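You operate a simulated robot arm through the tools that you are given. There is no shell and no other tool. Be economical: measure what you need, move in short steps, check, and stop when the job is done.

You are at the controls of a simulated two-armed robot. One attempt, no reset.

Task
Wipe up the spill on the beige table with the grey cloth and put it back.

It is judged by the outcome, as a careful person would: the job done as asked, and still so three seconds after it is handed in. It fails if anything else is knocked over, pushed out of place, dropped, spilled or broken. Flat cloth is picked up by pressing the open fingertips on it (5 to 10 N) and closing them slowly along it; thin cloth reads only 2 to 8 mm in the jaws.

Robot
Two 6-joint arms with two-finger grippers on one trunk, on a base that drives. Base frame: it is fixed to the floor where the robot stands at the start and does not move with it; the origin is under the middle of the robot, x ahead of it, y to its left, z up; the surface under the hand at the start is at about z = 800. Units: mm, degrees, N and s.
The left shoulder is at the start at [70, 148, 1440], the right one opposite. With the tool pointing down near the work surface each hand reaches from about 320 to 600 mm from the robot's upright axis, wherever it stands, measured 20 degrees to its own side. Payload 2.45 kg a hand.
Tool frame (each hand has its own): the origin (TCP) lies between the finger pads and is the grasp point; the fingertips stand 30 mm ahead of it; z points along the fingers, y is the line along which they close. Largest opening 106 mm; the body of the gripper starts 79 mm behind the TCP.
Orientation is that of the tool frame in the base frame, as a unit quaternion [w, x, y, z]. With the fingers straight down and closing along the base's y, the tool's x points along the base's -x, its y along +y and its z along -z.

Tools
- The arms move only by the tool move_arm. It takes "left_commands", "right_commands" or both (then of equal length, played together; a hand with none holds still); each is a list of rows, each a list of 7 numbers: the turn, a rotation vector about the tool's x, y, z in degrees, then the shift along the tool's x, y, z in mm, then the opening in per cent of the stroke, from 0 (shut) to 100 (fully open). In form: [[rx, ry, rz, dx, dy, dz, gripper], ...]. A call has 1 to 10 rows; each row shifts and turns the commanded pose from where the row before left it, along the tool's axes as they then stand. Rows are played at 5 a second. More than 50 mm and 8.6 degrees between two rows, or a gripper value outside its range, and nothing of the call is played. A pose out of reach is approached as far as the arm can. The call stops where the force on the tool passes 40 N (or 10 N more than at its start, if that is more) or the arm is blocked; 0.2 s more then pass. The fingers move at their own pace (about 72 mm/s each) and stop on an object; they squeeze with about 26 N. The grip force told is the motor's: it shows also when the fingers shut on nothing. Time passes only in rows, and 0.2 s behind the last, so rows that do not move let the fingers close. The reply holds the time, the measured pose of the TCP, the force on the tool along the base axes, the opening and the grip force, in the units named above and with some noise, with the torque about the TCP (base axes, N m) and any sound that the robot's microphone picked up.
- Cameras (640 x 400 px; columns grow to the right, rows downward): "scene" is now at [126, -4.9, 1648.8]; the picture's right is [-0.07, -1.00, 0.00], its down [-0.76, 0.05, -0.64] and it looks along [0.64, -0.04, -0.77] (base axes); focal length 272 px, centre (320, 200). "left" rides on the left gripper at [76, 2, -106] in its tool frame; the picture's right is [-0.02, 1.00, 0.00], its down [-0.78, -0.02, -0.62] and it looks along [-0.62, -0.01, 0.78] (tool axes); focal length 247 px, centre (320, 200). "right" rides on the right gripper at [76, -2, -106] in its tool frame; the picture's right is [0.02, 1.00, 0.00], its down [-0.78, 0.02, -0.62] and it looks along [-0.62, 0.01, 0.78] (tool axes); focal length 247 px, centre (320, 200).
- grab_frame(camera): a new picture of that camera. No time passes.
- lift_body(by): slides the trunk up (or, below 0, down) by that many mm; the arms and the scene camera ride with it, the base frame stays. It gives what a move gives, with no picture.
- roll_base(legs): drives the robot by 1 to 6 legs, each [ahead, left, turn to the left] in mm, mm and degrees, along the robot's own axes; the way and the turn of a leg run together, so that a leg with both is an arc; at most 1500 mm and 180 degrees a leg. The arms and the cameras ride along, it lands a little off, and it stops where it bumps. It gives what a move gives.
- pan_tilt(pan, tilt): turns the head with the scene camera to pan (to the left, within 86 degrees either way) and tilt (down, from -29 to 69), counted from straight ahead of the robot. It gives what a move gives.
- point_at(camera, pixels): for up to 12 pixels [column, row] of the newest picture of that camera ("zoom" is the newest enlarged one), the place [x, y, z] in the base frame of the surface seen there, good to about 2 mm. No time passes.
- inspect(camera, box): a new picture of the part [left, top, right, bottom] of that camera's present view, enlarged. No time passes.
- close_job(): hands the job in; it is judged then, once.

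Keep the steps short. Do not move on a guess: measure, check each grasp and each placing, and mend mistakes. In all there are 80 turns and 78 pictures (those below and enlarged ones count). Leave the grippers open and the arms clear of the work at the hand-in unless told otherwise, and finish with a single line.

The tools are called after ">>>" as name(argument=value, ...) on one line, values as JSON. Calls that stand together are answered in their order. move_arm: Moves the arms, as the interface text tells. Its arguments: {"type":"object","properties":{"left_commands":{"type":"array","items":{"type":"array","items":{"type":"number"}}},"right_commands":{"type":"array","items":{"type":"array","items":{"type":"number"}}}},"required":[]} The other tools are called the same way: lift_body (by) slides the trunk up or down; roll_base (legs) drives the base; pan_tilt (pan, tilt) turns the head that bears the scene camera; grab_frame (camera) takes a picture; point_at (camera, pixels) gives the place of the surface under pixels of a picture; inspect (camera, box) takes an enlarged picture of a part of a camera's view; close_job () hands the job in.

At the start:

```text
clock: 0.0
left_eef_pos: [574.0, 188.2, 1051.5]
left_orientation: [0.0, 0.0, 1.0, 0.0]
left_wrist_force: [0.5, 0.4, 0.0]
left_moment: [-0.01, 0.01, 0.01]
left_gripper_width: 106.0
left_gripper_force: 0.0
right_eef_pos: [494.7, -289.5, 1063.8]
right_orientation: [0.0, 0.0, 1.0, 0.001]
right_wrist_force: [0.7, 0.2, 0.0]
right_moment: [0.01, 0.0, -0.01]
right_gripper_width: 106.1
right_gripper_force: 0.2
trunk travel left (down, up): [-913.0, 27.0]
robot x, y, heading: [0.6, 3.9, -0.2]
head pan, tilt: [-3.9, 49.9]
```

scene: 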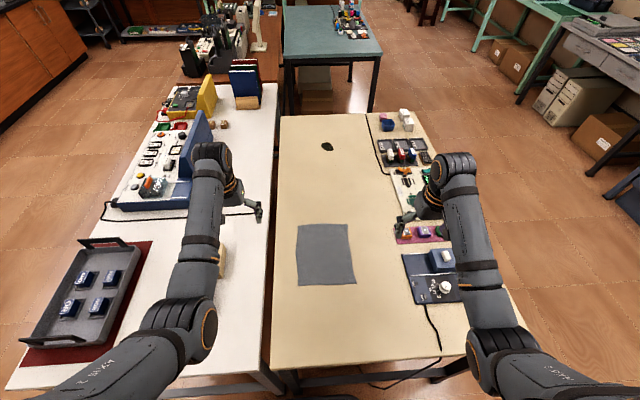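
right: 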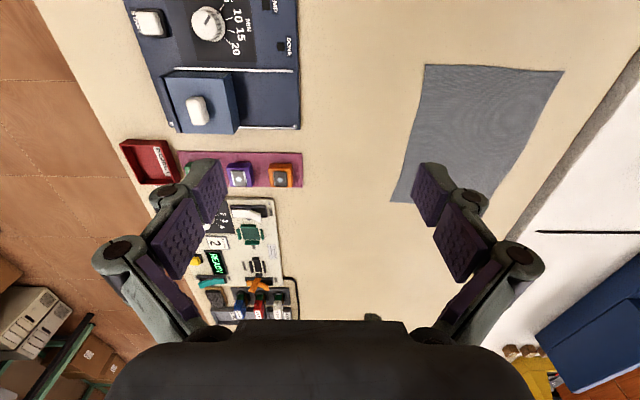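
left: 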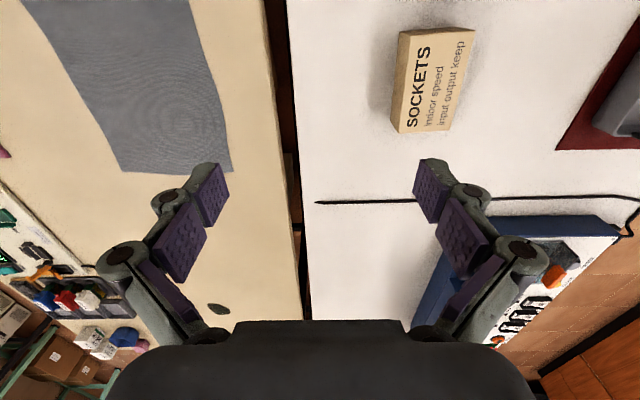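

I see the grey cloth around (325,254) and a dark spot at (327,146), probably the spill. I'll enlarge the view and measure both.

>>> inspect(camera="scene", box=[260, 100, 460, 300])

>>> point_at(camera="scene", pixels=[[301, 225], [347, 224], [356, 284], [297, 285], [321, 146], [333, 146], [327, 141], [327, 151], [276, 200], [283, 116], [366, 114], [325, 254]])

```text
2.00 times, centred on (360, 200) of scene
```

zoom: 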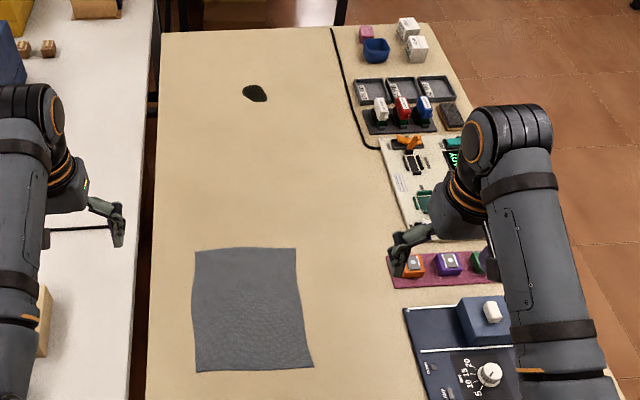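

```text
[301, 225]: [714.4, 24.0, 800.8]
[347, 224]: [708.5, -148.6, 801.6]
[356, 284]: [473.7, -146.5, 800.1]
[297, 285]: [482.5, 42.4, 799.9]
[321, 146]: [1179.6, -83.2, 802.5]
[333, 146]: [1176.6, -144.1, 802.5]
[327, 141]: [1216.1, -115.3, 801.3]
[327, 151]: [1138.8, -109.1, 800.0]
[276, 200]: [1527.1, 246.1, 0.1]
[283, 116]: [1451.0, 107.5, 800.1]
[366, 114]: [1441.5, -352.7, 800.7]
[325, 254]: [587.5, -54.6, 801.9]
```

The cloth spans about x 478–712, y −148–42. The spill is near (1178, −113), too far to reach from here. I'll look at the floor and surroundings to plan a drive.

>>> pan_tilt(pan=-4, tilt=25)

>>> grab_frame(camera="scene")

>>> point_at(camera="scene", pixels=[[412, 230], [480, 330], [300, 170], [390, 170], [430, 200], [500, 250], [560, 300], [300, 235], [320, 220], [250, 200], [600, 250], [330, 200]])

>>> pan_tilt(pan=-60, tilt=55)

>>> grab_frame(camera="scene")

```text
clock: 0.9
left_eef_pos: [572.9, 190.1, 1053.6]
left_orientation: [0.0, 0.0, 1.0, 0.0]
left_wrist_force: [0.1, 0.5, 0.0]
left_moment: [0.01, -0.01, 0.01]
left_gripper_width: 105.9
left_gripper_force: 0.1
right_eef_pos: [493.9, -289.6, 1063.5]
right_orientation: [0.001, 0.0, 1.0, 0.0]
right_wrist_force: [-0.9, 0.3, -0.7]
right_moment: [-0.02, -0.01, 0.01]
right_gripper_width: 105.7
right_gripper_force: 0.1
trunk travel left (down, up): [-913.0, 27.0]
robot x, y, heading: [0.3, 2.3, 0.2]
head pan, tilt: [-4.0, 25.0]
```

```text
73 pictures are left
```

scene: 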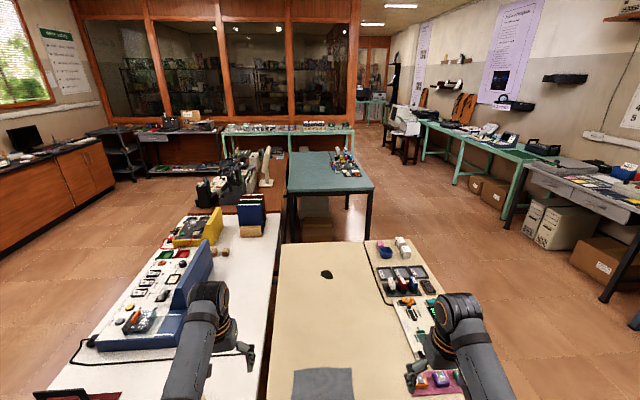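

```text
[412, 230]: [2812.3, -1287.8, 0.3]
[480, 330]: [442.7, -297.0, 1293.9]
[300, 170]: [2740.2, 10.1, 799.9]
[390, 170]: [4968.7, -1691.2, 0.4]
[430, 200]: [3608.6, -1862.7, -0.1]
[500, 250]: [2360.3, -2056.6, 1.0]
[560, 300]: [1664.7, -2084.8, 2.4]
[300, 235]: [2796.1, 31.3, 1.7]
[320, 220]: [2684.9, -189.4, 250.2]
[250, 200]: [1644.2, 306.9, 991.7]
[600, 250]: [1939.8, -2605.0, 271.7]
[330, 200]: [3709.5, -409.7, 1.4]
```

```text
clock: 2.1
left_eef_pos: [572.5, 189.5, 1053.9]
left_orientation: [-0.001, 0.0, 1.0, 0.0]
left_wrist_force: [0.1, 0.0, 0.1]
left_moment: [0.0, -0.01, 0.02]
left_gripper_width: 105.7
left_gripper_force: 0.1
right_eef_pos: [494.5, -289.8, 1064.4]
right_orientation: [0.0, 0.0, 1.0, 0.0]
right_wrist_force: [0.4, -0.1, 0.0]
right_moment: [0.02, 0.01, -0.03]
right_gripper_width: 106.2
right_gripper_force: 0.0
trunk travel left (down, up): [-913.0, 27.0]
robot x, y, heading: [-2.4, -0.5, 0.2]
head pan, tilt: [-60.0, 55.0]
```

```text
72 pictures are left
```

scene: 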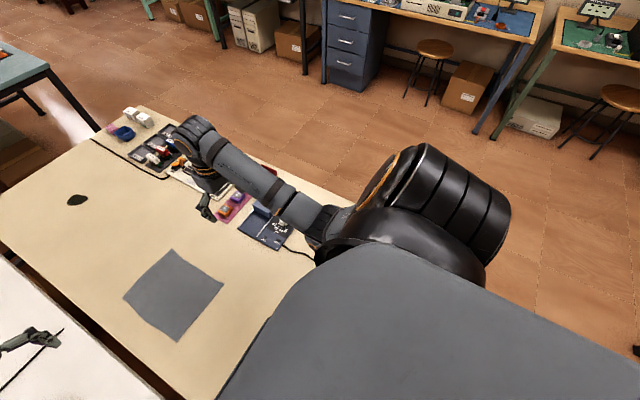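

>>> point_at(camera="scene", pixels=[[142, 107], [250, 160], [340, 197], [222, 390], [10, 68], [50, 64], [20, 92], [5, 192], [103, 138], [300, 120], [118, 148], [85, 125]])

>>> pan_tilt(pan=-4, tilt=40)

>>> inspect(camera="scene", box=[220, 60, 460, 210])

```text
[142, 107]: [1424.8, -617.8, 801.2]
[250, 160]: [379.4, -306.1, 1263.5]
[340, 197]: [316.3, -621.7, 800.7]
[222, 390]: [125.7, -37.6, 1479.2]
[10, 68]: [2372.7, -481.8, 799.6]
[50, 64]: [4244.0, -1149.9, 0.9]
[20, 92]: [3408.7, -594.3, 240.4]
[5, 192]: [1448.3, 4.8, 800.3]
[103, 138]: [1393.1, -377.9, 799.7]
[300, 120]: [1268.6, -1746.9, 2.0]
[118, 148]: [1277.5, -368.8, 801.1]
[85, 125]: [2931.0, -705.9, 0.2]
```

```text
clock: 3.4
left_eef_pos: [573.0, 190.5, 1054.4]
left_orientation: [0.001, 0.0, 1.0, 0.0]
left_wrist_force: [-0.8, 0.1, 0.2]
left_moment: [-0.01, 0.02, 0.01]
left_gripper_width: 106.2
left_gripper_force: 0.1
right_eef_pos: [495.3, -289.3, 1064.2]
right_orientation: [0.0, -0.001, 1.0, 0.0]
right_wrist_force: [0.1, 0.5, 0.1]
right_moment: [0.01, 0.01, -0.04]
right_gripper_width: 105.8
right_gripper_force: 0.0
trunk travel left (down, up): [-913.0, 27.0]
robot x, y, heading: [3.8, 2.7, -0.2]
head pan, tilt: [-4.0, 40.0]
```

```text
2.67 times, centred on (340, 135) of scene
```

zoom: 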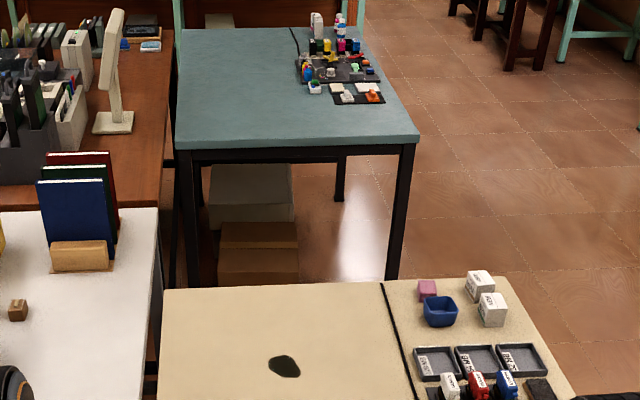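

>>> point_at(camera="zoom", pixels=[[178, 147], [417, 140], [205, 258], [390, 276], [194, 284], [294, 270], [440, 265], [170, 210], [165, 289], [505, 277], [385, 284], [150, 300]])

>>> inspect(camera="scene", box=[200, 300, 460, 400])

>>> point_at(camera="scene", pixels=[[320, 390], [330, 340], [300, 398]])

```text
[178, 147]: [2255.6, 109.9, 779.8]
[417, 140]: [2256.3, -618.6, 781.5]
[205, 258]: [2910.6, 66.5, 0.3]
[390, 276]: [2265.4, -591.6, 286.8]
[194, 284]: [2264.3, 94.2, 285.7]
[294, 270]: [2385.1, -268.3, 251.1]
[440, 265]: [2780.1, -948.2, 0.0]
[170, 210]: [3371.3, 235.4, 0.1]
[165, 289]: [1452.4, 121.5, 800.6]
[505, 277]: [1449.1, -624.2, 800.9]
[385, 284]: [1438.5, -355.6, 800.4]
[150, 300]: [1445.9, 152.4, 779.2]
```

```text
2.46 times, centred on (330, 350) of scene
```

zoom: 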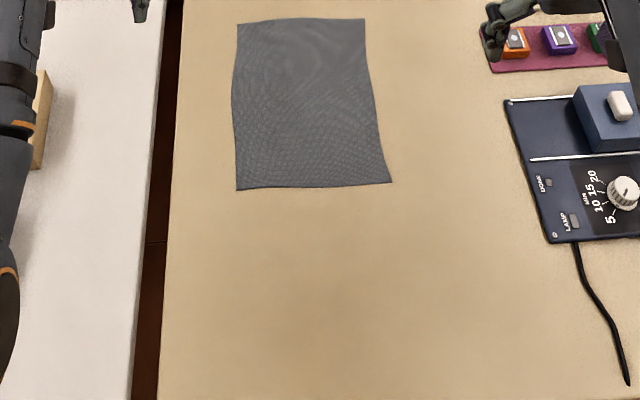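

```text
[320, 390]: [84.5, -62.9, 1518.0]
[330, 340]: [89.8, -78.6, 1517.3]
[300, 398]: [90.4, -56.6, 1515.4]
```

The beige table runs x 270–1452, y −622 to 121, and the teal table starts at x 2255. So there is an 800 mm gap at the far end, and I can reach the spill from there.

First I'll pick up the cloth with the right hand, just inside the middle of its near edge. This call moves the hand over it at height.

>>> move_arm(right_commands=[[0, 0, 0, -4, 47, 0, 60], [0, 0, 0, -4, 47, 0, 60], [0, 0, 0, -4, 47, 0, 60], [0, 0, 0, -4, 48, 0, 60], [0, 0, 0, -4, 48, 0, 60], [0, 0, 0, 0, 0, 45, 60], [0, 0, 0, 0, 0, 45, 60], [0, 0, 0, 0, 0, 45, 60], [0, 0, 0, 0, 0, 20, 60], [0, 0, 0, 0, 0, 0, 60]])

>>> grab_frame(camera="right")

>>> grab_frame(camera="scene")

```text
clock: 4.5
left_eef_pos: [574.5, 189.0, 1053.7]
left_orientation: [-0.001, 0.0, 1.0, 0.0]
left_wrist_force: [-0.3, 0.0, -0.3]
left_moment: [0.0, -0.02, -0.01]
left_gripper_width: 106.1
left_gripper_force: 0.0
right_eef_pos: [520.9, -179.1, 1046.4]
right_orientation: [-0.003, 0.036, 0.996, -0.084]
right_wrist_force: [-0.1, 0.5, -0.8]
right_moment: [-0.02, 0.03, 0.03]
right_gripper_width: 63.4
right_gripper_force: 0.0
right hand out of reach, approached as far as the arm can: row 5
trunk travel left (down, up): [-913.0, 27.0]
robot x, y, heading: [-0.5, 1.4, 0.1]
head pan, tilt: [-4.0, 40.0]
stopped in row 5 (right hand): the arm was blocked; the commanded pose is now the measured one
```

```text
69 pictures are left
```

right: 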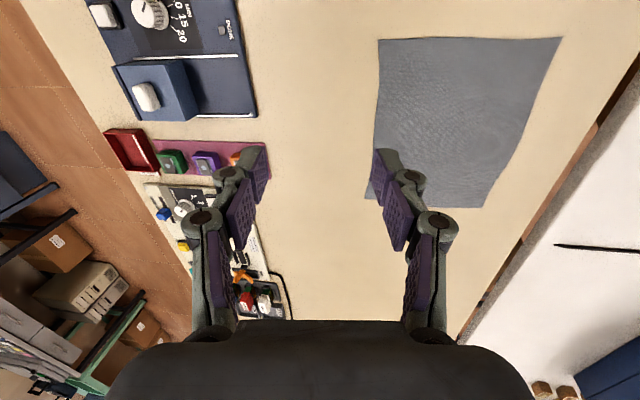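

```text
68 pictures are left
```

scene: 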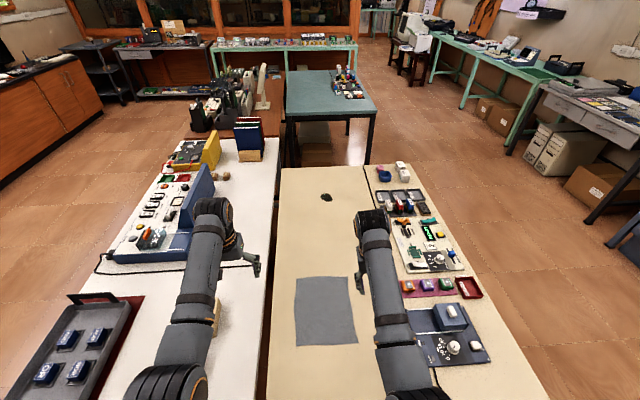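

The right arm stops near y = −179, so I need to shift the robot about 130 mm to its left. I'll check the floor on the left and what is near the left arm.

>>> pan_tilt(pan=75, tilt=50)

>>> grab_frame(camera="scene")

>>> point_at(camera="scene", pixels=[[550, 80], [600, 120], [620, 170], [320, 150], [440, 110], [320, 300], [250, 350], [400, 200], [200, 250]])

```text
clock: 6.1
left_eef_pos: [572.5, 189.8, 1054.0]
left_orientation: [0.0, 0.0, 1.0, 0.0]
left_wrist_force: [-0.4, -0.1, 1.6]
left_moment: [0.01, 0.0, -0.02]
left_gripper_width: 106.1
left_gripper_force: 0.0
right_eef_pos: [520.2, -176.4, 1047.1]
right_orientation: [-0.002, 0.036, 0.996, -0.084]
right_wrist_force: [0.6, 1.4, -0.6]
right_moment: [-0.02, -0.05, 0.02]
right_gripper_width: 63.6
right_gripper_force: 0.1
trunk travel left (down, up): [-913.0, 27.0]
robot x, y, heading: [-2.4, -1.6, -0.0]
head pan, tilt: [75.0, 50.0]
```

```text
67 pictures are left
```

scene: 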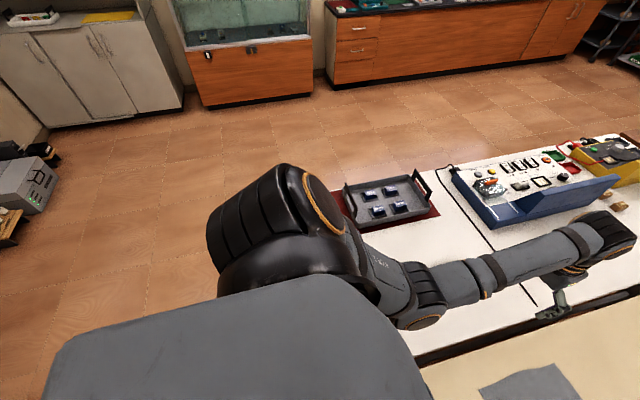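

```text
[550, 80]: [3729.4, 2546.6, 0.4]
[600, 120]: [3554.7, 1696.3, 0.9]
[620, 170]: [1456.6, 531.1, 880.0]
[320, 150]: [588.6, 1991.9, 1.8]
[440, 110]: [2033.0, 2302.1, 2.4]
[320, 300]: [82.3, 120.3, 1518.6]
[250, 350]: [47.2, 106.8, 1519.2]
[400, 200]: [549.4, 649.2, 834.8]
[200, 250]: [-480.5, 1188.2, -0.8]
```

The floor on the left is clear. I'll roll 135 mm left.

>>> roll_base(legs=[[0, 135, 0]])

>>> pan_tilt(pan=-10, tilt=55)

>>> grab_frame(camera="scene")

```text
clock: 7.4
left_eef_pos: [572.5, 321.7, 1055.2]
left_orientation: [0.0, -0.001, 1.0, 0.001]
left_wrist_force: [-0.5, 0.6, -0.5]
left_moment: [0.05, -0.04, 0.01]
left_gripper_width: 106.1
left_gripper_force: 0.0
right_eef_pos: [521.5, -45.6, 1046.6]
right_orientation: [-0.003, 0.035, 0.996, -0.084]
right_wrist_force: [0.4, -0.6, 0.9]
right_moment: [0.05, -0.02, 0.0]
right_gripper_width: 63.4
right_gripper_force: 0.1
trunk travel left (down, up): [-913.0, 27.0]
robot x, y, heading: [-1.1, 134.7, 0.4]
head pan, tilt: [75.0, 50.0]
```

```text
clock: 8.9
left_eef_pos: [572.5, 322.8, 1054.0]
left_orientation: [0.0, -0.001, 1.0, 0.0]
left_wrist_force: [0.4, 0.6, 1.2]
left_moment: [0.01, 0.0, 0.02]
left_gripper_width: 106.1
left_gripper_force: 0.1
right_eef_pos: [520.6, -43.8, 1047.4]
right_orientation: [-0.002, 0.034, 0.996, -0.085]
right_wrist_force: [-0.5, -0.3, 0.5]
right_moment: [0.02, -0.01, -0.01]
right_gripper_width: 63.4
right_gripper_force: 0.0
trunk travel left (down, up): [-913.0, 27.0]
robot x, y, heading: [1.7, 132.0, 0.3]
head pan, tilt: [-10.0, 55.0]
```

```text
66 pictures are left
```

scene: 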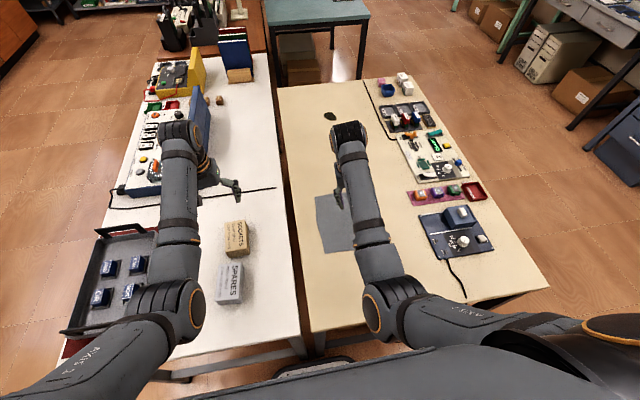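

Now I'll straighten the tool while shifting slightly right, then go down to about z = 890.

>>> move_arm(right_commands=[[-4.8, 0, -2, 0, -8, 15, 60], [-4.8, 0, -2, 0, 0, 15, 60], [0, 0, 0, 2, 0, 40, 60], [0, 0, 0, 2, 0, 40, 60], [0, 0, 0, 2, 0, 35, 60], [0, 0, 0, 0, 0, 10, 60], [0, 0, 0, 0, 0, 0, 60]])

>>> grab_frame(camera="right")

>>> point_at(camera="right", pixels=[[320, 20], [320, 60], [320, 100], [200, 100], [440, 100]])

```text
clock: 10.6
left_eef_pos: [572.0, 324.2, 1054.6]
left_orientation: [0.001, -0.001, 1.0, -0.001]
left_wrist_force: [-0.1, 0.3, -0.1]
left_moment: [-0.02, 0.02, -0.04]
left_gripper_width: 106.2
left_gripper_force: 0.1
right_eef_pos: [511.4, -57.9, 892.7]
right_orientation: [-0.002, 0.0, 1.0, -0.001]
right_wrist_force: [-0.4, 0.5, 0.6]
right_moment: [0.04, 0.02, 0.0]
right_gripper_width: 63.8
right_gripper_force: 0.1
trunk travel left (down, up): [-913.0, 27.0]
robot x, y, heading: [-0.5, 133.5, 0.2]
head pan, tilt: [-10.0, 55.0]
```

```text
65 pictures are left
```

right: 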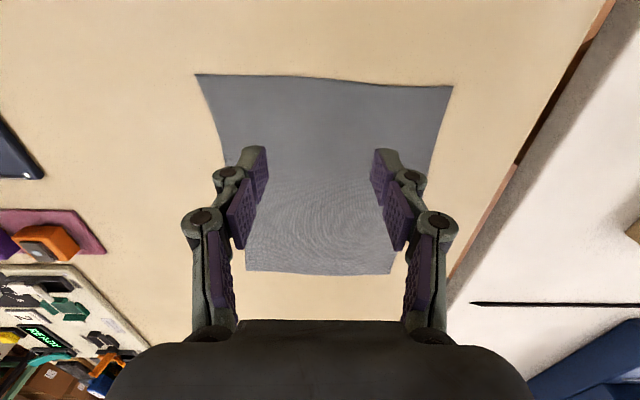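

```text
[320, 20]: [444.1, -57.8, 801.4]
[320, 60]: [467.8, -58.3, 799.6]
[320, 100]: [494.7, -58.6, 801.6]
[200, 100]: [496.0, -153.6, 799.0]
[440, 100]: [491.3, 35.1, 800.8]
```

The TCP is 33 mm inside the near edge and centred on the cloth. I'll descend toward contact, with fingertip contact expected at TCP z ≈ 831.

>>> move_arm(right_commands=[[0, 0, 0, 0, 2, 30, 55], [0, 0, 0, 0, 2, 20, 55], [0, 0, 0, 0, 0, 6, 55], [0, 0, 0, 0, 0, 3, 55], [0, 0, 0, 0, 0, 2, 55], [0, 0, 0, 0, 0, 0, 55]])

```text
clock: 11.9
left_eef_pos: [572.2, 323.3, 1053.5]
left_orientation: [0.0, -0.001, 1.0, -0.001]
left_wrist_force: [-0.9, -0.4, 0.2]
left_moment: [0.01, -0.01, -0.01]
left_gripper_width: 105.9
left_gripper_force: 0.1
right_eef_pos: [513.6, -51.5, 831.8]
right_orientation: [-0.002, 0.0, 1.0, -0.002]
right_wrist_force: [0.2, -0.7, 0.3]
right_moment: [0.03, -0.01, -0.01]
right_gripper_width: 58.5
right_gripper_force: 0.0
trunk travel left (down, up): [-913.0, 27.0]
robot x, y, heading: [1.1, 132.8, 0.2]
head pan, tilt: [-10.0, 55.0]
```

No contact yet. I'll go down 1 mm at a time.

>>> move_arm(right_commands=[[0, 0, 0, 0, 0, 1, 55], [0, 0, 0, 0, 0, 1, 55], [0, 0, 0, 0, 0, 0, 55]])

```text
clock: 12.8
left_eef_pos: [571.7, 323.2, 1054.0]
left_orientation: [0.001, -0.001, 1.0, 0.0]
left_wrist_force: [0.4, -0.5, 0.2]
left_moment: [0.04, -0.03, -0.01]
left_gripper_width: 106.2
left_gripper_force: 0.1
right_eef_pos: [513.8, -53.0, 829.9]
right_orientation: [-0.002, 0.0, 1.0, -0.001]
right_wrist_force: [0.7, 0.1, -0.9]
right_moment: [-0.02, -0.02, 0.0]
right_gripper_width: 58.4
right_gripper_force: 0.1
trunk travel left (down, up): [-913.0, 27.0]
robot x, y, heading: [-1.0, 134.9, 0.0]
head pan, tilt: [-10.0, 55.0]
```

>>> move_arm(right_commands=[[0, 0, 0, 0, 0, 1, 55], [0, 0, 0, 0, 0, 1, 55], [0, 0, 0, 0, 0, 0, 55]])

```text
clock: 13.6
left_eef_pos: [572.5, 323.2, 1053.8]
left_orientation: [-0.001, -0.001, 1.0, 0.0]
left_wrist_force: [-0.2, -0.4, 0.4]
left_moment: [0.01, -0.04, 0.0]
left_gripper_width: 106.1
left_gripper_force: 0.0
right_eef_pos: [512.6, -52.3, 829.6]
right_orientation: [-0.002, 0.0, 1.0, -0.001]
right_wrist_force: [-0.2, -0.2, 2.1]
right_moment: [0.05, 0.0, -0.01]
right_gripper_width: 58.4
right_gripper_force: 0.2
trunk travel left (down, up): [-913.0, 27.0]
robot x, y, heading: [-0.7, 132.9, -0.0]
head pan, tilt: [-10.0, 55.0]
```

Contact at about 2 N. I'll press a little more.

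>>> move_arm(right_commands=[[0, 0, 0, 0, 0, 1, 55], [0, 0, 0, 0, 0, 0.5, 55], [0, 0, 0, 0, 0, 0, 55]])

```text
clock: 14.3
left_eef_pos: [571.3, 323.2, 1054.2]
left_orientation: [0.001, 0.0, 1.0, 0.0]
left_wrist_force: [0.6, 0.1, -0.3]
left_moment: [0.01, 0.03, 0.02]
left_gripper_width: 105.8
left_gripper_force: 0.0
right_eef_pos: [513.3, -51.3, 828.6]
right_orientation: [-0.001, 0.0, 1.0, -0.001]
right_wrist_force: [-0.5, -0.6, 11.9]
right_moment: [0.19, 0.04, -0.03]
right_gripper_width: 58.7
right_gripper_force: 4.6
trunk travel left (down, up): [-913.0, 27.0]
robot x, y, heading: [-0.1, 134.7, -0.2]
head pan, tilt: [-10.0, 55.0]
```

The force is 11.9 N, slightly above the 5–10 N range. I'll back off 0.4 mm and close slowly.

>>> move_arm(right_commands=[[0, 0, 0, 0, 0, -0.5, 55], [0, 0, 0, 0, 0, 0, 48], [0, 0, 0, 0, 0, 0, 42], [0, 0, 0, 0, 0, 0, 36], [0, 0, 0, 0, 0, 0, 30], [0, 0, 0, 0, 0, 0, 24], [0, 0, 0, 0, 0, 0, 18], [0, 0, 0, 0, 0, 0, 12], [0, 0, 0, 0, 0, 0, 6], [0, 0, 0, 0, 0, 0, 0]])

>>> grab_frame(camera="right")

```text
clock: 16.6
left_eef_pos: [570.8, 323.8, 1055.3]
left_orientation: [0.0, -0.001, 1.0, -0.001]
left_wrist_force: [0.4, -0.6, -0.4]
left_moment: [-0.01, 0.0, -0.02]
left_gripper_width: 106.2
left_gripper_force: 0.2
right_eef_pos: [512.1, -51.5, 830.5]
right_orientation: [-0.001, 0.0, 1.0, -0.002]
right_wrist_force: [-1.7, 1.2, 24.8]
right_moment: [0.01, -0.29, -0.02]
right_gripper_width: 1.2
right_gripper_force: 24.6
trunk travel left (down, up): [-913.0, 27.0]
robot x, y, heading: [2.3, 133.0, 0.1]
head pan, tilt: [-10.0, 55.0]
```

```text
64 pictures are left
```

right: 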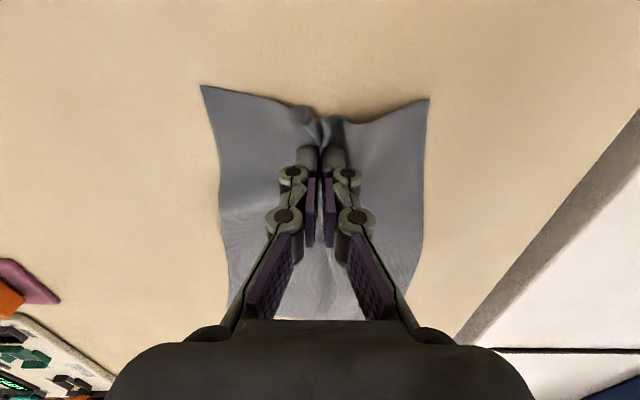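

The cloth has gathered between the fingers and the width reads 1.2 mm. I'll lift 60 mm and check the hold.

>>> move_arm(right_commands=[[0, 0, 0, 0, 0, 0, 0], [0, 0, 0, 0, 0, -20, 0], [0, 0, 0, 0, 0, -20, 0], [0, 0, 0, 0, 0, -20, 0], [0, 0, 0, 0, 0, 0, 0]])

>>> grab_frame(camera="right")

>>> inspect(camera="scene", box=[260, 140, 460, 300])

```text
clock: 17.8
left_eef_pos: [572.4, 322.8, 1054.3]
left_orientation: [0.0, -0.001, 1.0, 0.0]
left_wrist_force: [-0.1, 0.0, -0.1]
left_moment: [-0.02, -0.03, -0.03]
left_gripper_width: 106.0
left_gripper_force: 0.0
right_eef_pos: [513.3, -51.9, 888.4]
right_orientation: [-0.002, 0.001, 1.0, -0.001]
right_wrist_force: [0.9, -0.4, -0.6]
right_moment: [0.01, 0.09, -0.01]
right_gripper_width: 5.9
right_gripper_force: 31.0
trunk travel left (down, up): [-913.0, 27.0]
robot x, y, heading: [3.9, 133.3, -0.0]
head pan, tilt: [-10.0, 55.0]
```

```text
63 pictures are left
```

right: 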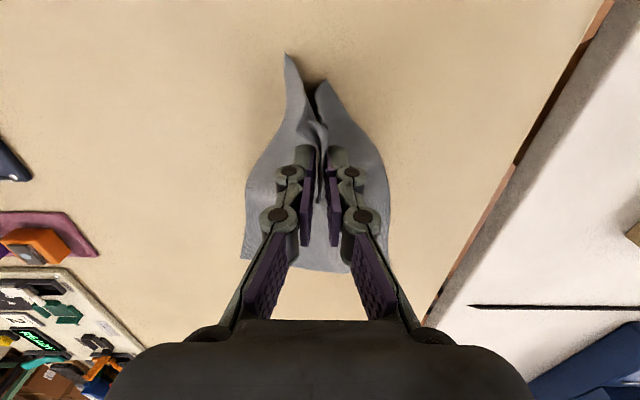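

```text
2.50 times, centred on (360, 220) of scene
```

zoom: 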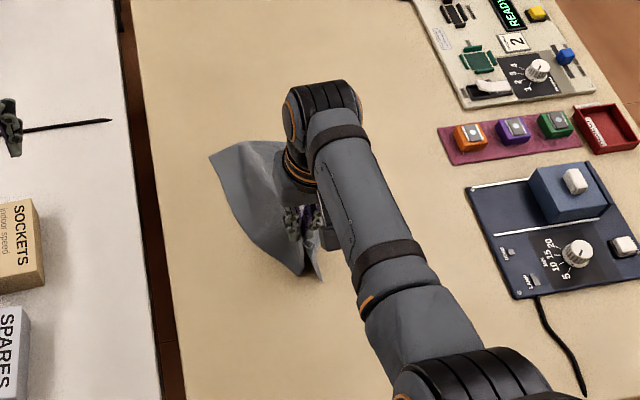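

The cloth is held (5.9 mm in the jaws). I'll raise the hand so the cloth hangs clear for the drive.

>>> move_arm(right_commands=[[0, 0, 0, 0, 0, -45, 0], [0, 0, 0, 0, 0, -45, 0], [0, 0, 0, 0, 0, -45, 0], [0, 0, 0, 5, 0, -45, 0], [0, 0, 0, 10, 0, -45, 0], [0, 0, 0, 10, 0, -45, 0], [0, 0, 0, 0, 0, 0, 0]])

>>> grab_frame(camera="scene")

>>> grab_frame(camera="left")

```text
clock: 19.4
left_eef_pos: [571.6, 324.0, 1054.1]
left_orientation: [-0.001, -0.001, 1.0, 0.0]
left_wrist_force: [0.3, -0.4, 0.3]
left_moment: [-0.01, -0.02, -0.01]
left_gripper_width: 106.0
left_gripper_force: 0.0
right_eef_pos: [525.2, -34.4, 1077.6]
right_orientation: [-0.001, -0.001, 1.0, -0.001]
right_wrist_force: [-0.3, -3.2, -1.6]
right_moment: [-0.28, -0.02, 0.02]
right_gripper_width: 1.3
right_gripper_force: 20.8
right hand out of reach, approached as far as the arm can: row 5, 6
trunk travel left (down, up): [-913.0, 27.0]
robot x, y, heading: [-2.7, 132.3, 0.1]
head pan, tilt: [-10.0, 55.0]
```

```text
61 pictures are left
```

scene: 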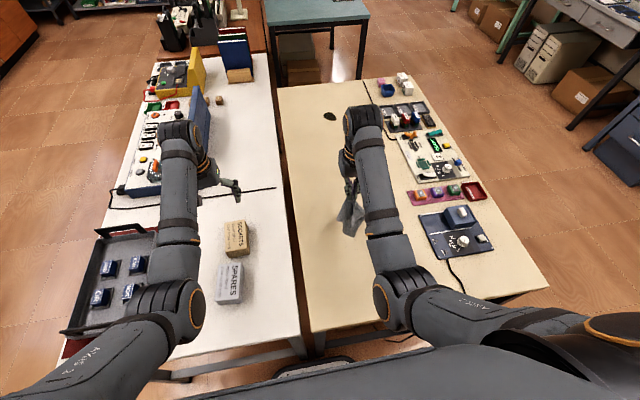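

```text
60 pictures are left
```

left: 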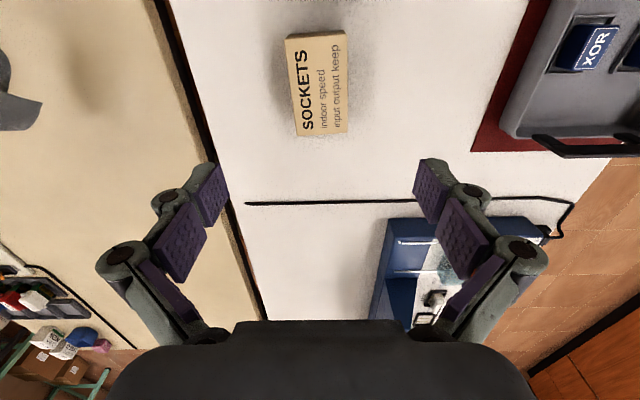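

>>> move_arm(right_commands=[[0, 0, 0, 0, -20, 0, 0], [0, 0, 0, 0, 0, 0, 0]])

>>> grab_frame(camera="right")

>>> inspect(camera="scene", box=[310, 140, 430, 260])

```text
clock: 19.9
left_eef_pos: [573.1, 323.6, 1052.4]
left_orientation: [0.0, -0.002, 1.0, 0.0]
left_wrist_force: [-0.7, 0.7, -0.7]
left_moment: [-0.01, 0.03, -0.01]
left_gripper_width: 106.0
left_gripper_force: 0.1
right_eef_pos: [526.8, -54.5, 1077.5]
right_orientation: [-0.001, 0.0, 1.0, -0.002]
right_wrist_force: [0.4, 0.2, -1.6]
right_moment: [0.04, 0.02, -0.01]
right_gripper_width: 5.4
right_gripper_force: 31.3
trunk travel left (down, up): [-913.0, 27.0]
robot x, y, heading: [2.3, 132.6, 0.3]
head pan, tilt: [-10.0, 55.0]
```

```text
59 pictures are left
```

right: 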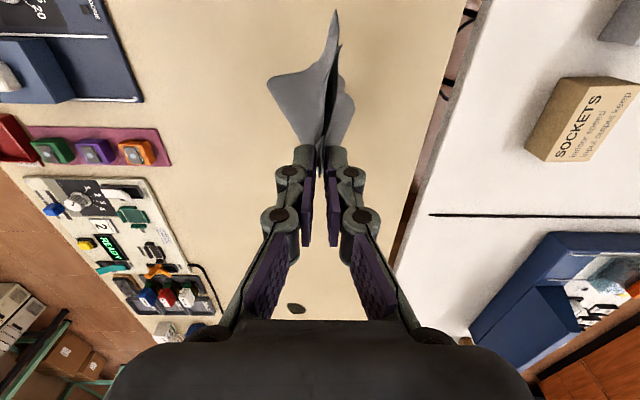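

```text
3.33 times, centred on (370, 200) of scene
```

zoom: 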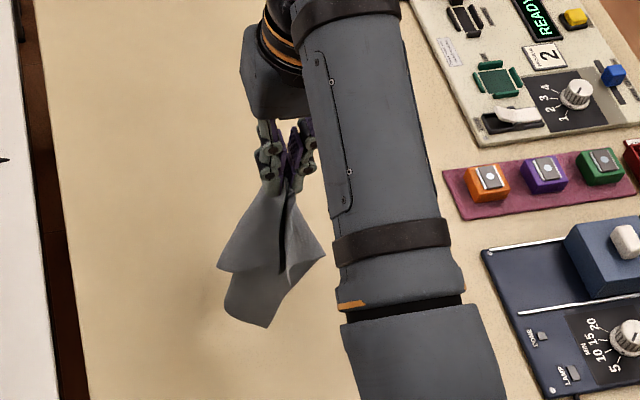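

The hold is solid, with the cloth hanging to about z = 850. I'll retract the right hand toward the robot and raise the trunk so the cloth clears the table objects during the drive.

>>> move_arm(right_commands=[[0, 0, 0, 30, -10, 0, 0], [0, 0, 0, 30, -10, 0, 0], [0, 0, 0, 30, -10, 0, 0], [0, 0, 0, 20, -10, 0, 0], [0, 0, 0, 0, 0, 0, 0]])

>>> lift_body(by=25)

>>> pan_tilt(pan=-86, tilt=35)

>>> grab_frame(camera="scene")

>>> point_at(camera="scene", pixels=[[320, 150], [200, 100], [450, 150], [560, 200], [620, 300], [320, 60], [100, 100], [50, 200]])

```text
clock: 21.1
left_eef_pos: [572.9, 323.8, 1054.0]
left_orientation: [0.0, 0.0, 1.0, -0.001]
left_wrist_force: [0.1, 0.6, 0.9]
left_moment: [-0.01, 0.03, 0.0]
left_gripper_width: 106.1
left_gripper_force: 0.1
right_eef_pos: [430.9, -95.4, 1039.5]
right_orientation: [0.0, 0.0, 1.0, -0.001]
right_wrist_force: [0.3, 1.5, -1.1]
right_moment: [0.03, 0.01, 0.02]
right_gripper_width: 2.2
right_gripper_force: 22.8
right hand out of reach, approached as far as the arm can: row 1, 2, 3, 4
trunk travel left (down, up): [-913.0, 27.0]
robot x, y, heading: [-0.2, 132.9, 0.2]
head pan, tilt: [-10.0, 55.0]
```

```text
clock: 21.9
left_eef_pos: [572.8, 323.8, 1078.2]
left_orientation: [0.0, -0.001, 1.0, -0.001]
left_wrist_force: [-0.4, 0.5, 0.3]
left_moment: [-0.01, 0.01, 0.01]
left_gripper_width: 105.9
left_gripper_force: 0.1
right_eef_pos: [429.6, -94.1, 1064.9]
right_orientation: [0.0, 0.001, 1.0, -0.001]
right_wrist_force: [-1.1, 0.0, -0.2]
right_moment: [-0.03, 0.01, 0.01]
right_gripper_width: 3.3
right_gripper_force: 23.8
trunk travel left (down, up): [-938.0, 2.0]
robot x, y, heading: [-1.4, 132.9, -0.1]
head pan, tilt: [-10.0, 55.0]
```

```text
clock: 23.3
left_eef_pos: [572.5, 323.4, 1077.6]
left_orientation: [0.0, -0.001, 1.0, 0.002]
left_wrist_force: [0.5, 0.1, 0.5]
left_moment: [-0.03, -0.01, 0.02]
left_gripper_width: 105.9
left_gripper_force: 0.0
right_eef_pos: [430.1, -94.9, 1064.5]
right_orientation: [0.0, 0.0, 1.0, -0.001]
right_wrist_force: [-0.4, 0.2, 0.6]
right_moment: [0.14, -0.02, -0.01]
right_gripper_width: 1.2
right_gripper_force: 21.5
trunk travel left (down, up): [-938.0, 2.0]
robot x, y, heading: [-0.9, 133.7, 0.3]
head pan, tilt: [-85.9, 35.0]
```

```text
57 pictures are left
```

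scene: 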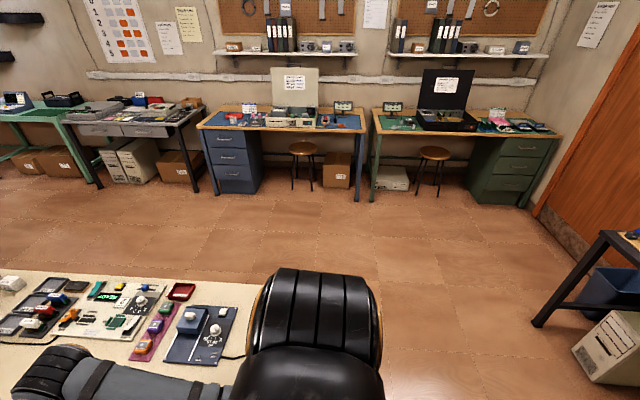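

```text
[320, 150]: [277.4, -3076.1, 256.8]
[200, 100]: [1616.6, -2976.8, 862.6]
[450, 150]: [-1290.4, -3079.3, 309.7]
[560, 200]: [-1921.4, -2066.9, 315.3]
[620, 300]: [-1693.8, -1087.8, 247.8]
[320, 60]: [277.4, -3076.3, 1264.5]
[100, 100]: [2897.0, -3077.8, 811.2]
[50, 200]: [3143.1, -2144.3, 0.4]
```

The area behind is clear to about x = −1500. I'll back up 230 mm, checking the grip along the way.

>>> roll_base(legs=[[-230, 0, 0]])

>>> grab_frame(camera="right")

```text
clock: 25.1
left_eef_pos: [346.2, 325.4, 1077.6]
left_orientation: [-0.001, -0.004, 1.0, 0.0]
left_wrist_force: [1.0, 0.2, 0.6]
left_moment: [0.01, 0.06, -0.03]
left_gripper_width: 105.8
left_gripper_force: 0.0
right_eef_pos: [205.9, -92.2, 1065.0]
right_orientation: [-0.001, -0.004, 1.0, -0.001]
right_wrist_force: [0.1, -1.2, 0.3]
right_moment: [0.07, 0.05, 0.03]
right_gripper_width: 1.4
right_gripper_force: 21.8
trunk travel left (down, up): [-938.0, 2.0]
robot x, y, heading: [-229.3, 129.9, 0.6]
head pan, tilt: [-85.9, 35.0]
```

```text
56 pictures are left
```

right: 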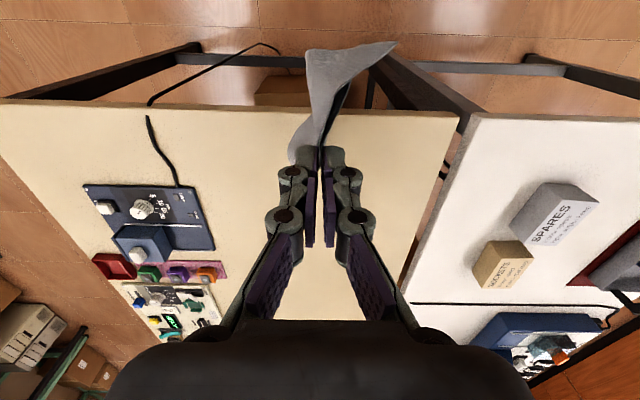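

>>> pan_tilt(pan=-20, tilt=60)

>>> inspect(camera="scene", box=[220, 100, 420, 300])

```text
clock: 26.4
left_eef_pos: [343.0, 325.7, 1080.0]
left_orientation: [0.0, -0.004, 1.0, 0.0]
left_wrist_force: [-0.5, -0.7, 0.0]
left_moment: [0.01, 0.02, 0.01]
left_gripper_width: 106.1
left_gripper_force: 0.0
right_eef_pos: [203.1, -91.2, 1064.5]
right_orientation: [0.0, -0.003, 1.0, -0.001]
right_wrist_force: [-1.0, 0.2, -1.0]
right_moment: [0.01, -0.02, 0.03]
right_gripper_width: 4.4
right_gripper_force: 26.2
trunk travel left (down, up): [-938.0, 2.0]
robot x, y, heading: [-230.3, 131.6, 0.4]
head pan, tilt: [-20.0, 60.0]
```

```text
2.00 times, centred on (320, 200) of scene
```

zoom: 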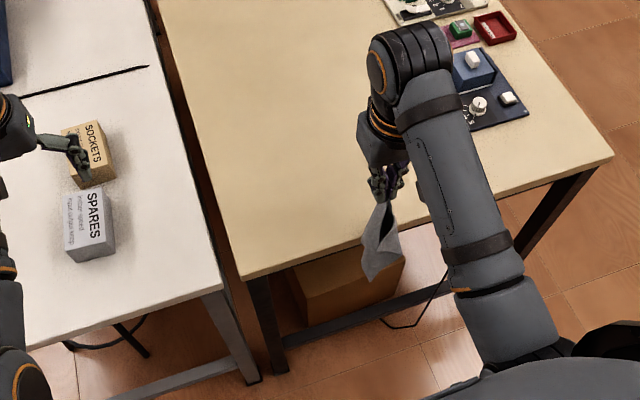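

The cloth is still held, with 4.4 mm in the jaws. I'll drive sideways to the right to about y = −1200, past the table's right edge.

>>> roll_base(legs=[[0, -670, 0], [0, -660, 0]])

>>> grab_frame(camera="right")

>>> pan_tilt(pan=0, tilt=35)

>>> grab_frame(camera="scene")

```text
clock: 33.4
left_eef_pos: [348.1, -1005.6, 1078.9]
left_orientation: [0.0, -0.001, 1.0, -0.001]
left_wrist_force: [0.8, 0.4, 0.0]
left_moment: [0.0, 0.0, 0.0]
left_gripper_width: 106.1
left_gripper_force: 0.0
right_eef_pos: [205.4, -1421.8, 1064.8]
right_orientation: [0.0, 0.0, 1.0, -0.002]
right_wrist_force: [0.0, 0.3, -0.7]
right_moment: [0.01, 0.0, 0.02]
right_gripper_width: 2.5
right_gripper_force: 23.8
trunk travel left (down, up): [-938.0, 2.0]
robot x, y, heading: [-223.1, -1191.7, 0.2]
head pan, tilt: [-20.0, 60.0]
```

```text
54 pictures are left
```

right: 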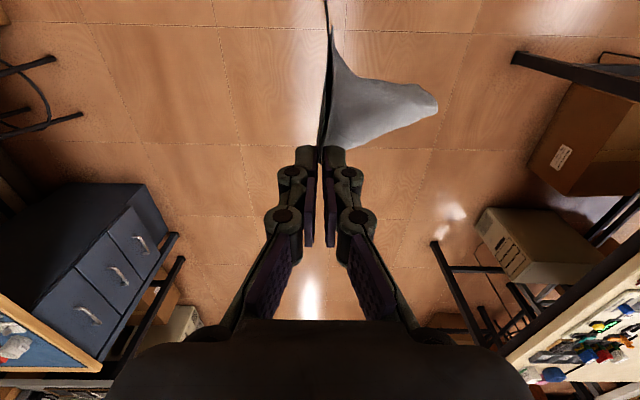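

```text
clock: 34.3
left_eef_pos: [348.5, -1006.5, 1078.7]
left_orientation: [0.0, 0.0, 1.0, 0.0]
left_wrist_force: [-0.8, -0.2, 0.9]
left_moment: [0.0, -0.03, 0.02]
left_gripper_width: 106.0
left_gripper_force: 0.1
right_eef_pos: [207.1, -1423.5, 1064.3]
right_orientation: [0.0, 0.0, 1.0, -0.001]
right_wrist_force: [0.5, 0.5, -1.7]
right_moment: [-0.02, 0.01, -0.01]
right_gripper_width: 2.1
right_gripper_force: 22.9
trunk travel left (down, up): [-938.0, 2.0]
robot x, y, heading: [-223.0, -1197.8, -0.1]
head pan, tilt: [0.0, 35.0]
```

```text
53 pictures are left
```

scene: 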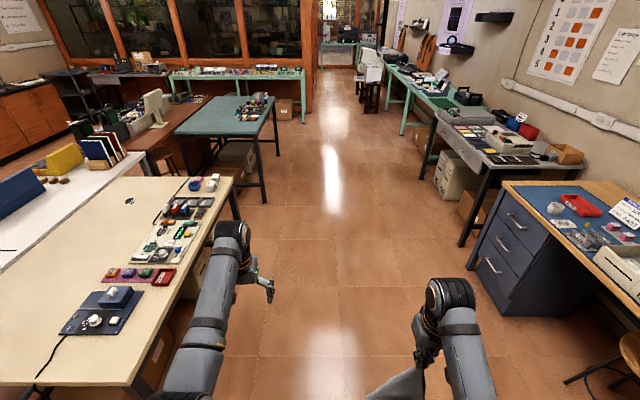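

The corridor is clear. I'll drive ahead to about x ≈ 1760.

>>> roll_base(legs=[[1000, 0, 0], [983, 0, 0]])

>>> grab_frame(camera="right")

>>> pan_tilt(pan=60, tilt=45)

>>> grab_frame(camera="scene")

```text
clock: 44.1
left_eef_pos: [2325.7, -996.2, 1079.3]
left_orientation: [-0.001, -0.001, 1.0, 0.0]
left_wrist_force: [-0.2, -0.1, -0.4]
left_moment: [0.03, 0.02, 0.0]
left_gripper_width: 106.1
left_gripper_force: 0.0
right_eef_pos: [2183.8, -1413.2, 1065.6]
right_orientation: [0.0, 0.0, 1.0, -0.001]
right_wrist_force: [0.9, 0.0, 1.4]
right_moment: [0.0, 0.0, 0.07]
right_gripper_width: 1.5
right_gripper_force: 28.5
trunk travel left (down, up): [-938.0, 2.0]
robot x, y, heading: [1753.1, -1188.5, 0.1]
head pan, tilt: [0.0, 35.0]
```

```text
52 pictures are left
```

right: 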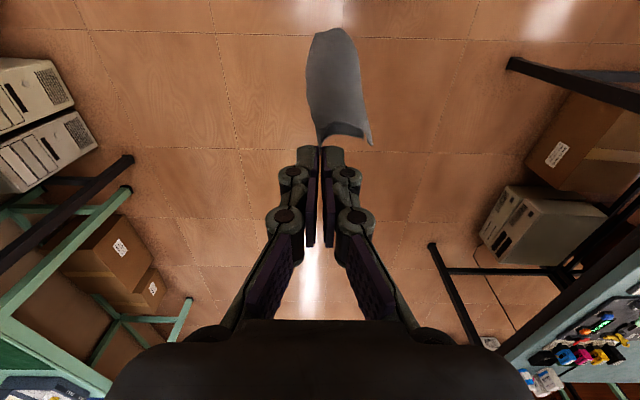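

```text
clock: 45.5
left_eef_pos: [2327.9, -995.4, 1080.3]
left_orientation: [-0.001, -0.001, 1.0, 0.0]
left_wrist_force: [0.8, -1.1, 0.5]
left_moment: [0.02, 0.01, 0.03]
left_gripper_width: 106.1
left_gripper_force: 0.0
right_eef_pos: [2184.4, -1413.4, 1065.5]
right_orientation: [0.001, 0.001, 1.0, -0.001]
right_wrist_force: [-1.0, -0.6, 1.1]
right_moment: [0.05, 0.0, -0.02]
right_gripper_width: 2.4
right_gripper_force: 23.9
trunk travel left (down, up): [-938.0, 2.0]
robot x, y, heading: [1755.9, -1183.7, 0.1]
head pan, tilt: [60.0, 45.0]
```

```text
51 pictures are left
```

scene: 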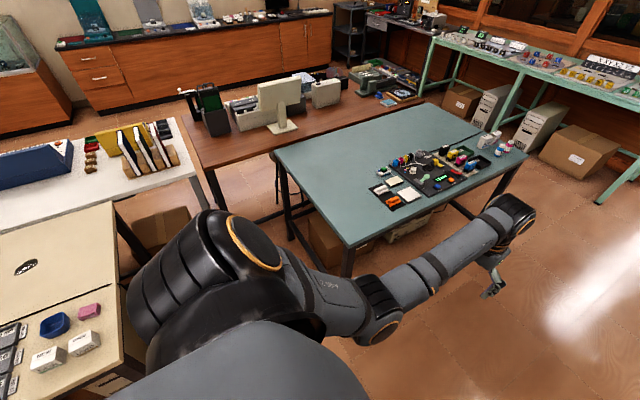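

>>> point_at(camera="scene", pixels=[[165, 225], [160, 245], [135, 250], [230, 215], [188, 240], [330, 250], [120, 370], [185, 170], [288, 235]])

>>> roll_base(legs=[[0, 0, 90], [0, 0, 90]])

>>> grab_frame(camera="right")

>>> pan_tilt(pan=-60, tilt=45)

>>> grab_frame(camera="scene")

```text
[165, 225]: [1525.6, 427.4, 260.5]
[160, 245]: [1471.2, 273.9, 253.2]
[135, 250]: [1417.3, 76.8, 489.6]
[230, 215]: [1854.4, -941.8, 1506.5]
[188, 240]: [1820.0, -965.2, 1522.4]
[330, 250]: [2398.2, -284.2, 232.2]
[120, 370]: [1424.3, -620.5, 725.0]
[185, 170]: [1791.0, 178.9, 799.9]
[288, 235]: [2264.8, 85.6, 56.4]
```

```text
clock: 53.5
left_eef_pos: [1180.1, -1370.3, 1079.0]
left_orientation: [0.0, 1.0, -0.002, 0.001]
left_wrist_force: [0.4, -0.7, -0.3]
left_moment: [0.0, 0.03, 0.0]
left_gripper_width: 106.0
left_gripper_force: 0.0
right_eef_pos: [1325.0, -954.8, 1065.1]
right_orientation: [-0.001, 1.0, -0.003, 0.0]
right_wrist_force: [-0.3, -0.2, -1.0]
right_moment: [-0.02, 0.01, -0.08]
right_gripper_width: 1.0
right_gripper_force: 23.3
trunk travel left (down, up): [-938.0, 2.0]
robot x, y, heading: [1756.0, -1184.9, 179.7]
head pan, tilt: [60.0, 45.0]
```

```text
50 pictures are left
```

right: 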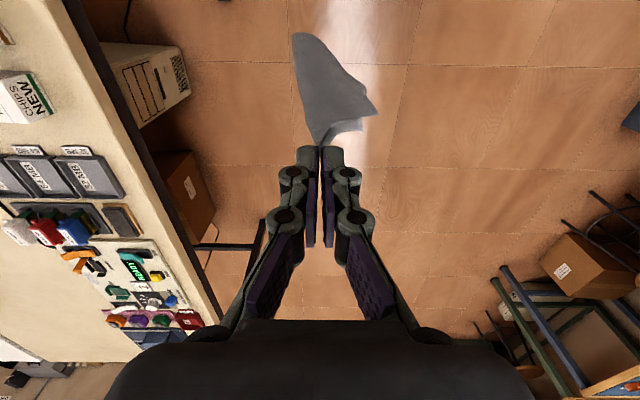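

```text
clock: 55.5
left_eef_pos: [1180.8, -1370.9, 1077.2]
left_orientation: [-0.001, 1.0, -0.003, 0.0]
left_wrist_force: [0.6, -0.7, -0.4]
left_moment: [-0.01, -0.01, 0.06]
left_gripper_width: 106.2
left_gripper_force: 0.1
right_eef_pos: [1325.6, -955.5, 1065.0]
right_orientation: [-0.001, 1.0, -0.003, -0.001]
right_wrist_force: [-0.3, 0.0, -2.1]
right_moment: [-0.02, 0.02, 0.03]
right_gripper_width: 2.7
right_gripper_force: 29.9
trunk travel left (down, up): [-938.0, 2.0]
robot x, y, heading: [1752.4, -1186.7, 179.6]
head pan, tilt: [-60.0, 45.0]
```

```text
49 pictures are left
```

scene: 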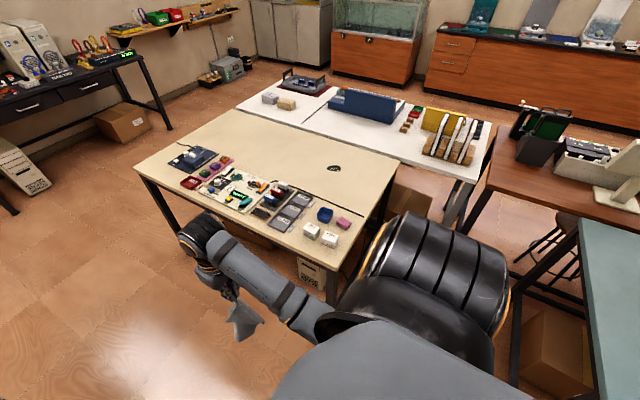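

Before passing over the far end of the table, I'll measure how low the cloth hangs and how tall the objects there are.

>>> point_at(camera="scene", pixels=[[240, 338], [255, 320], [237, 315], [312, 228], [329, 237], [324, 212], [343, 222], [280, 187], [295, 210], [315, 195]])

>>> inspect(camera="scene", box=[150, 180, 370, 360])

```text
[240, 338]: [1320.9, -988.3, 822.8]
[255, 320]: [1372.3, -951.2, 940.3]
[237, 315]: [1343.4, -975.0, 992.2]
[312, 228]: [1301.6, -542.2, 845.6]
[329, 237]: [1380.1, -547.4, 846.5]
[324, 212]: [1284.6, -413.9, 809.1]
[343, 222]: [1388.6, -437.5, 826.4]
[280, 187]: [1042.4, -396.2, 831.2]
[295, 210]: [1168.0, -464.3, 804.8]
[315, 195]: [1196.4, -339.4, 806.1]
```

```text
2.22 times, centred on (260, 270) of scene
```

zoom: 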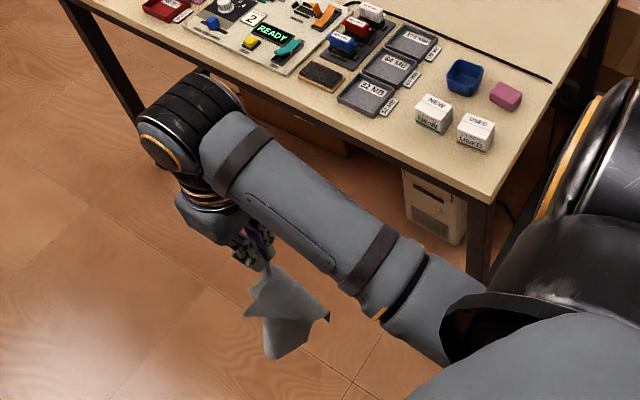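

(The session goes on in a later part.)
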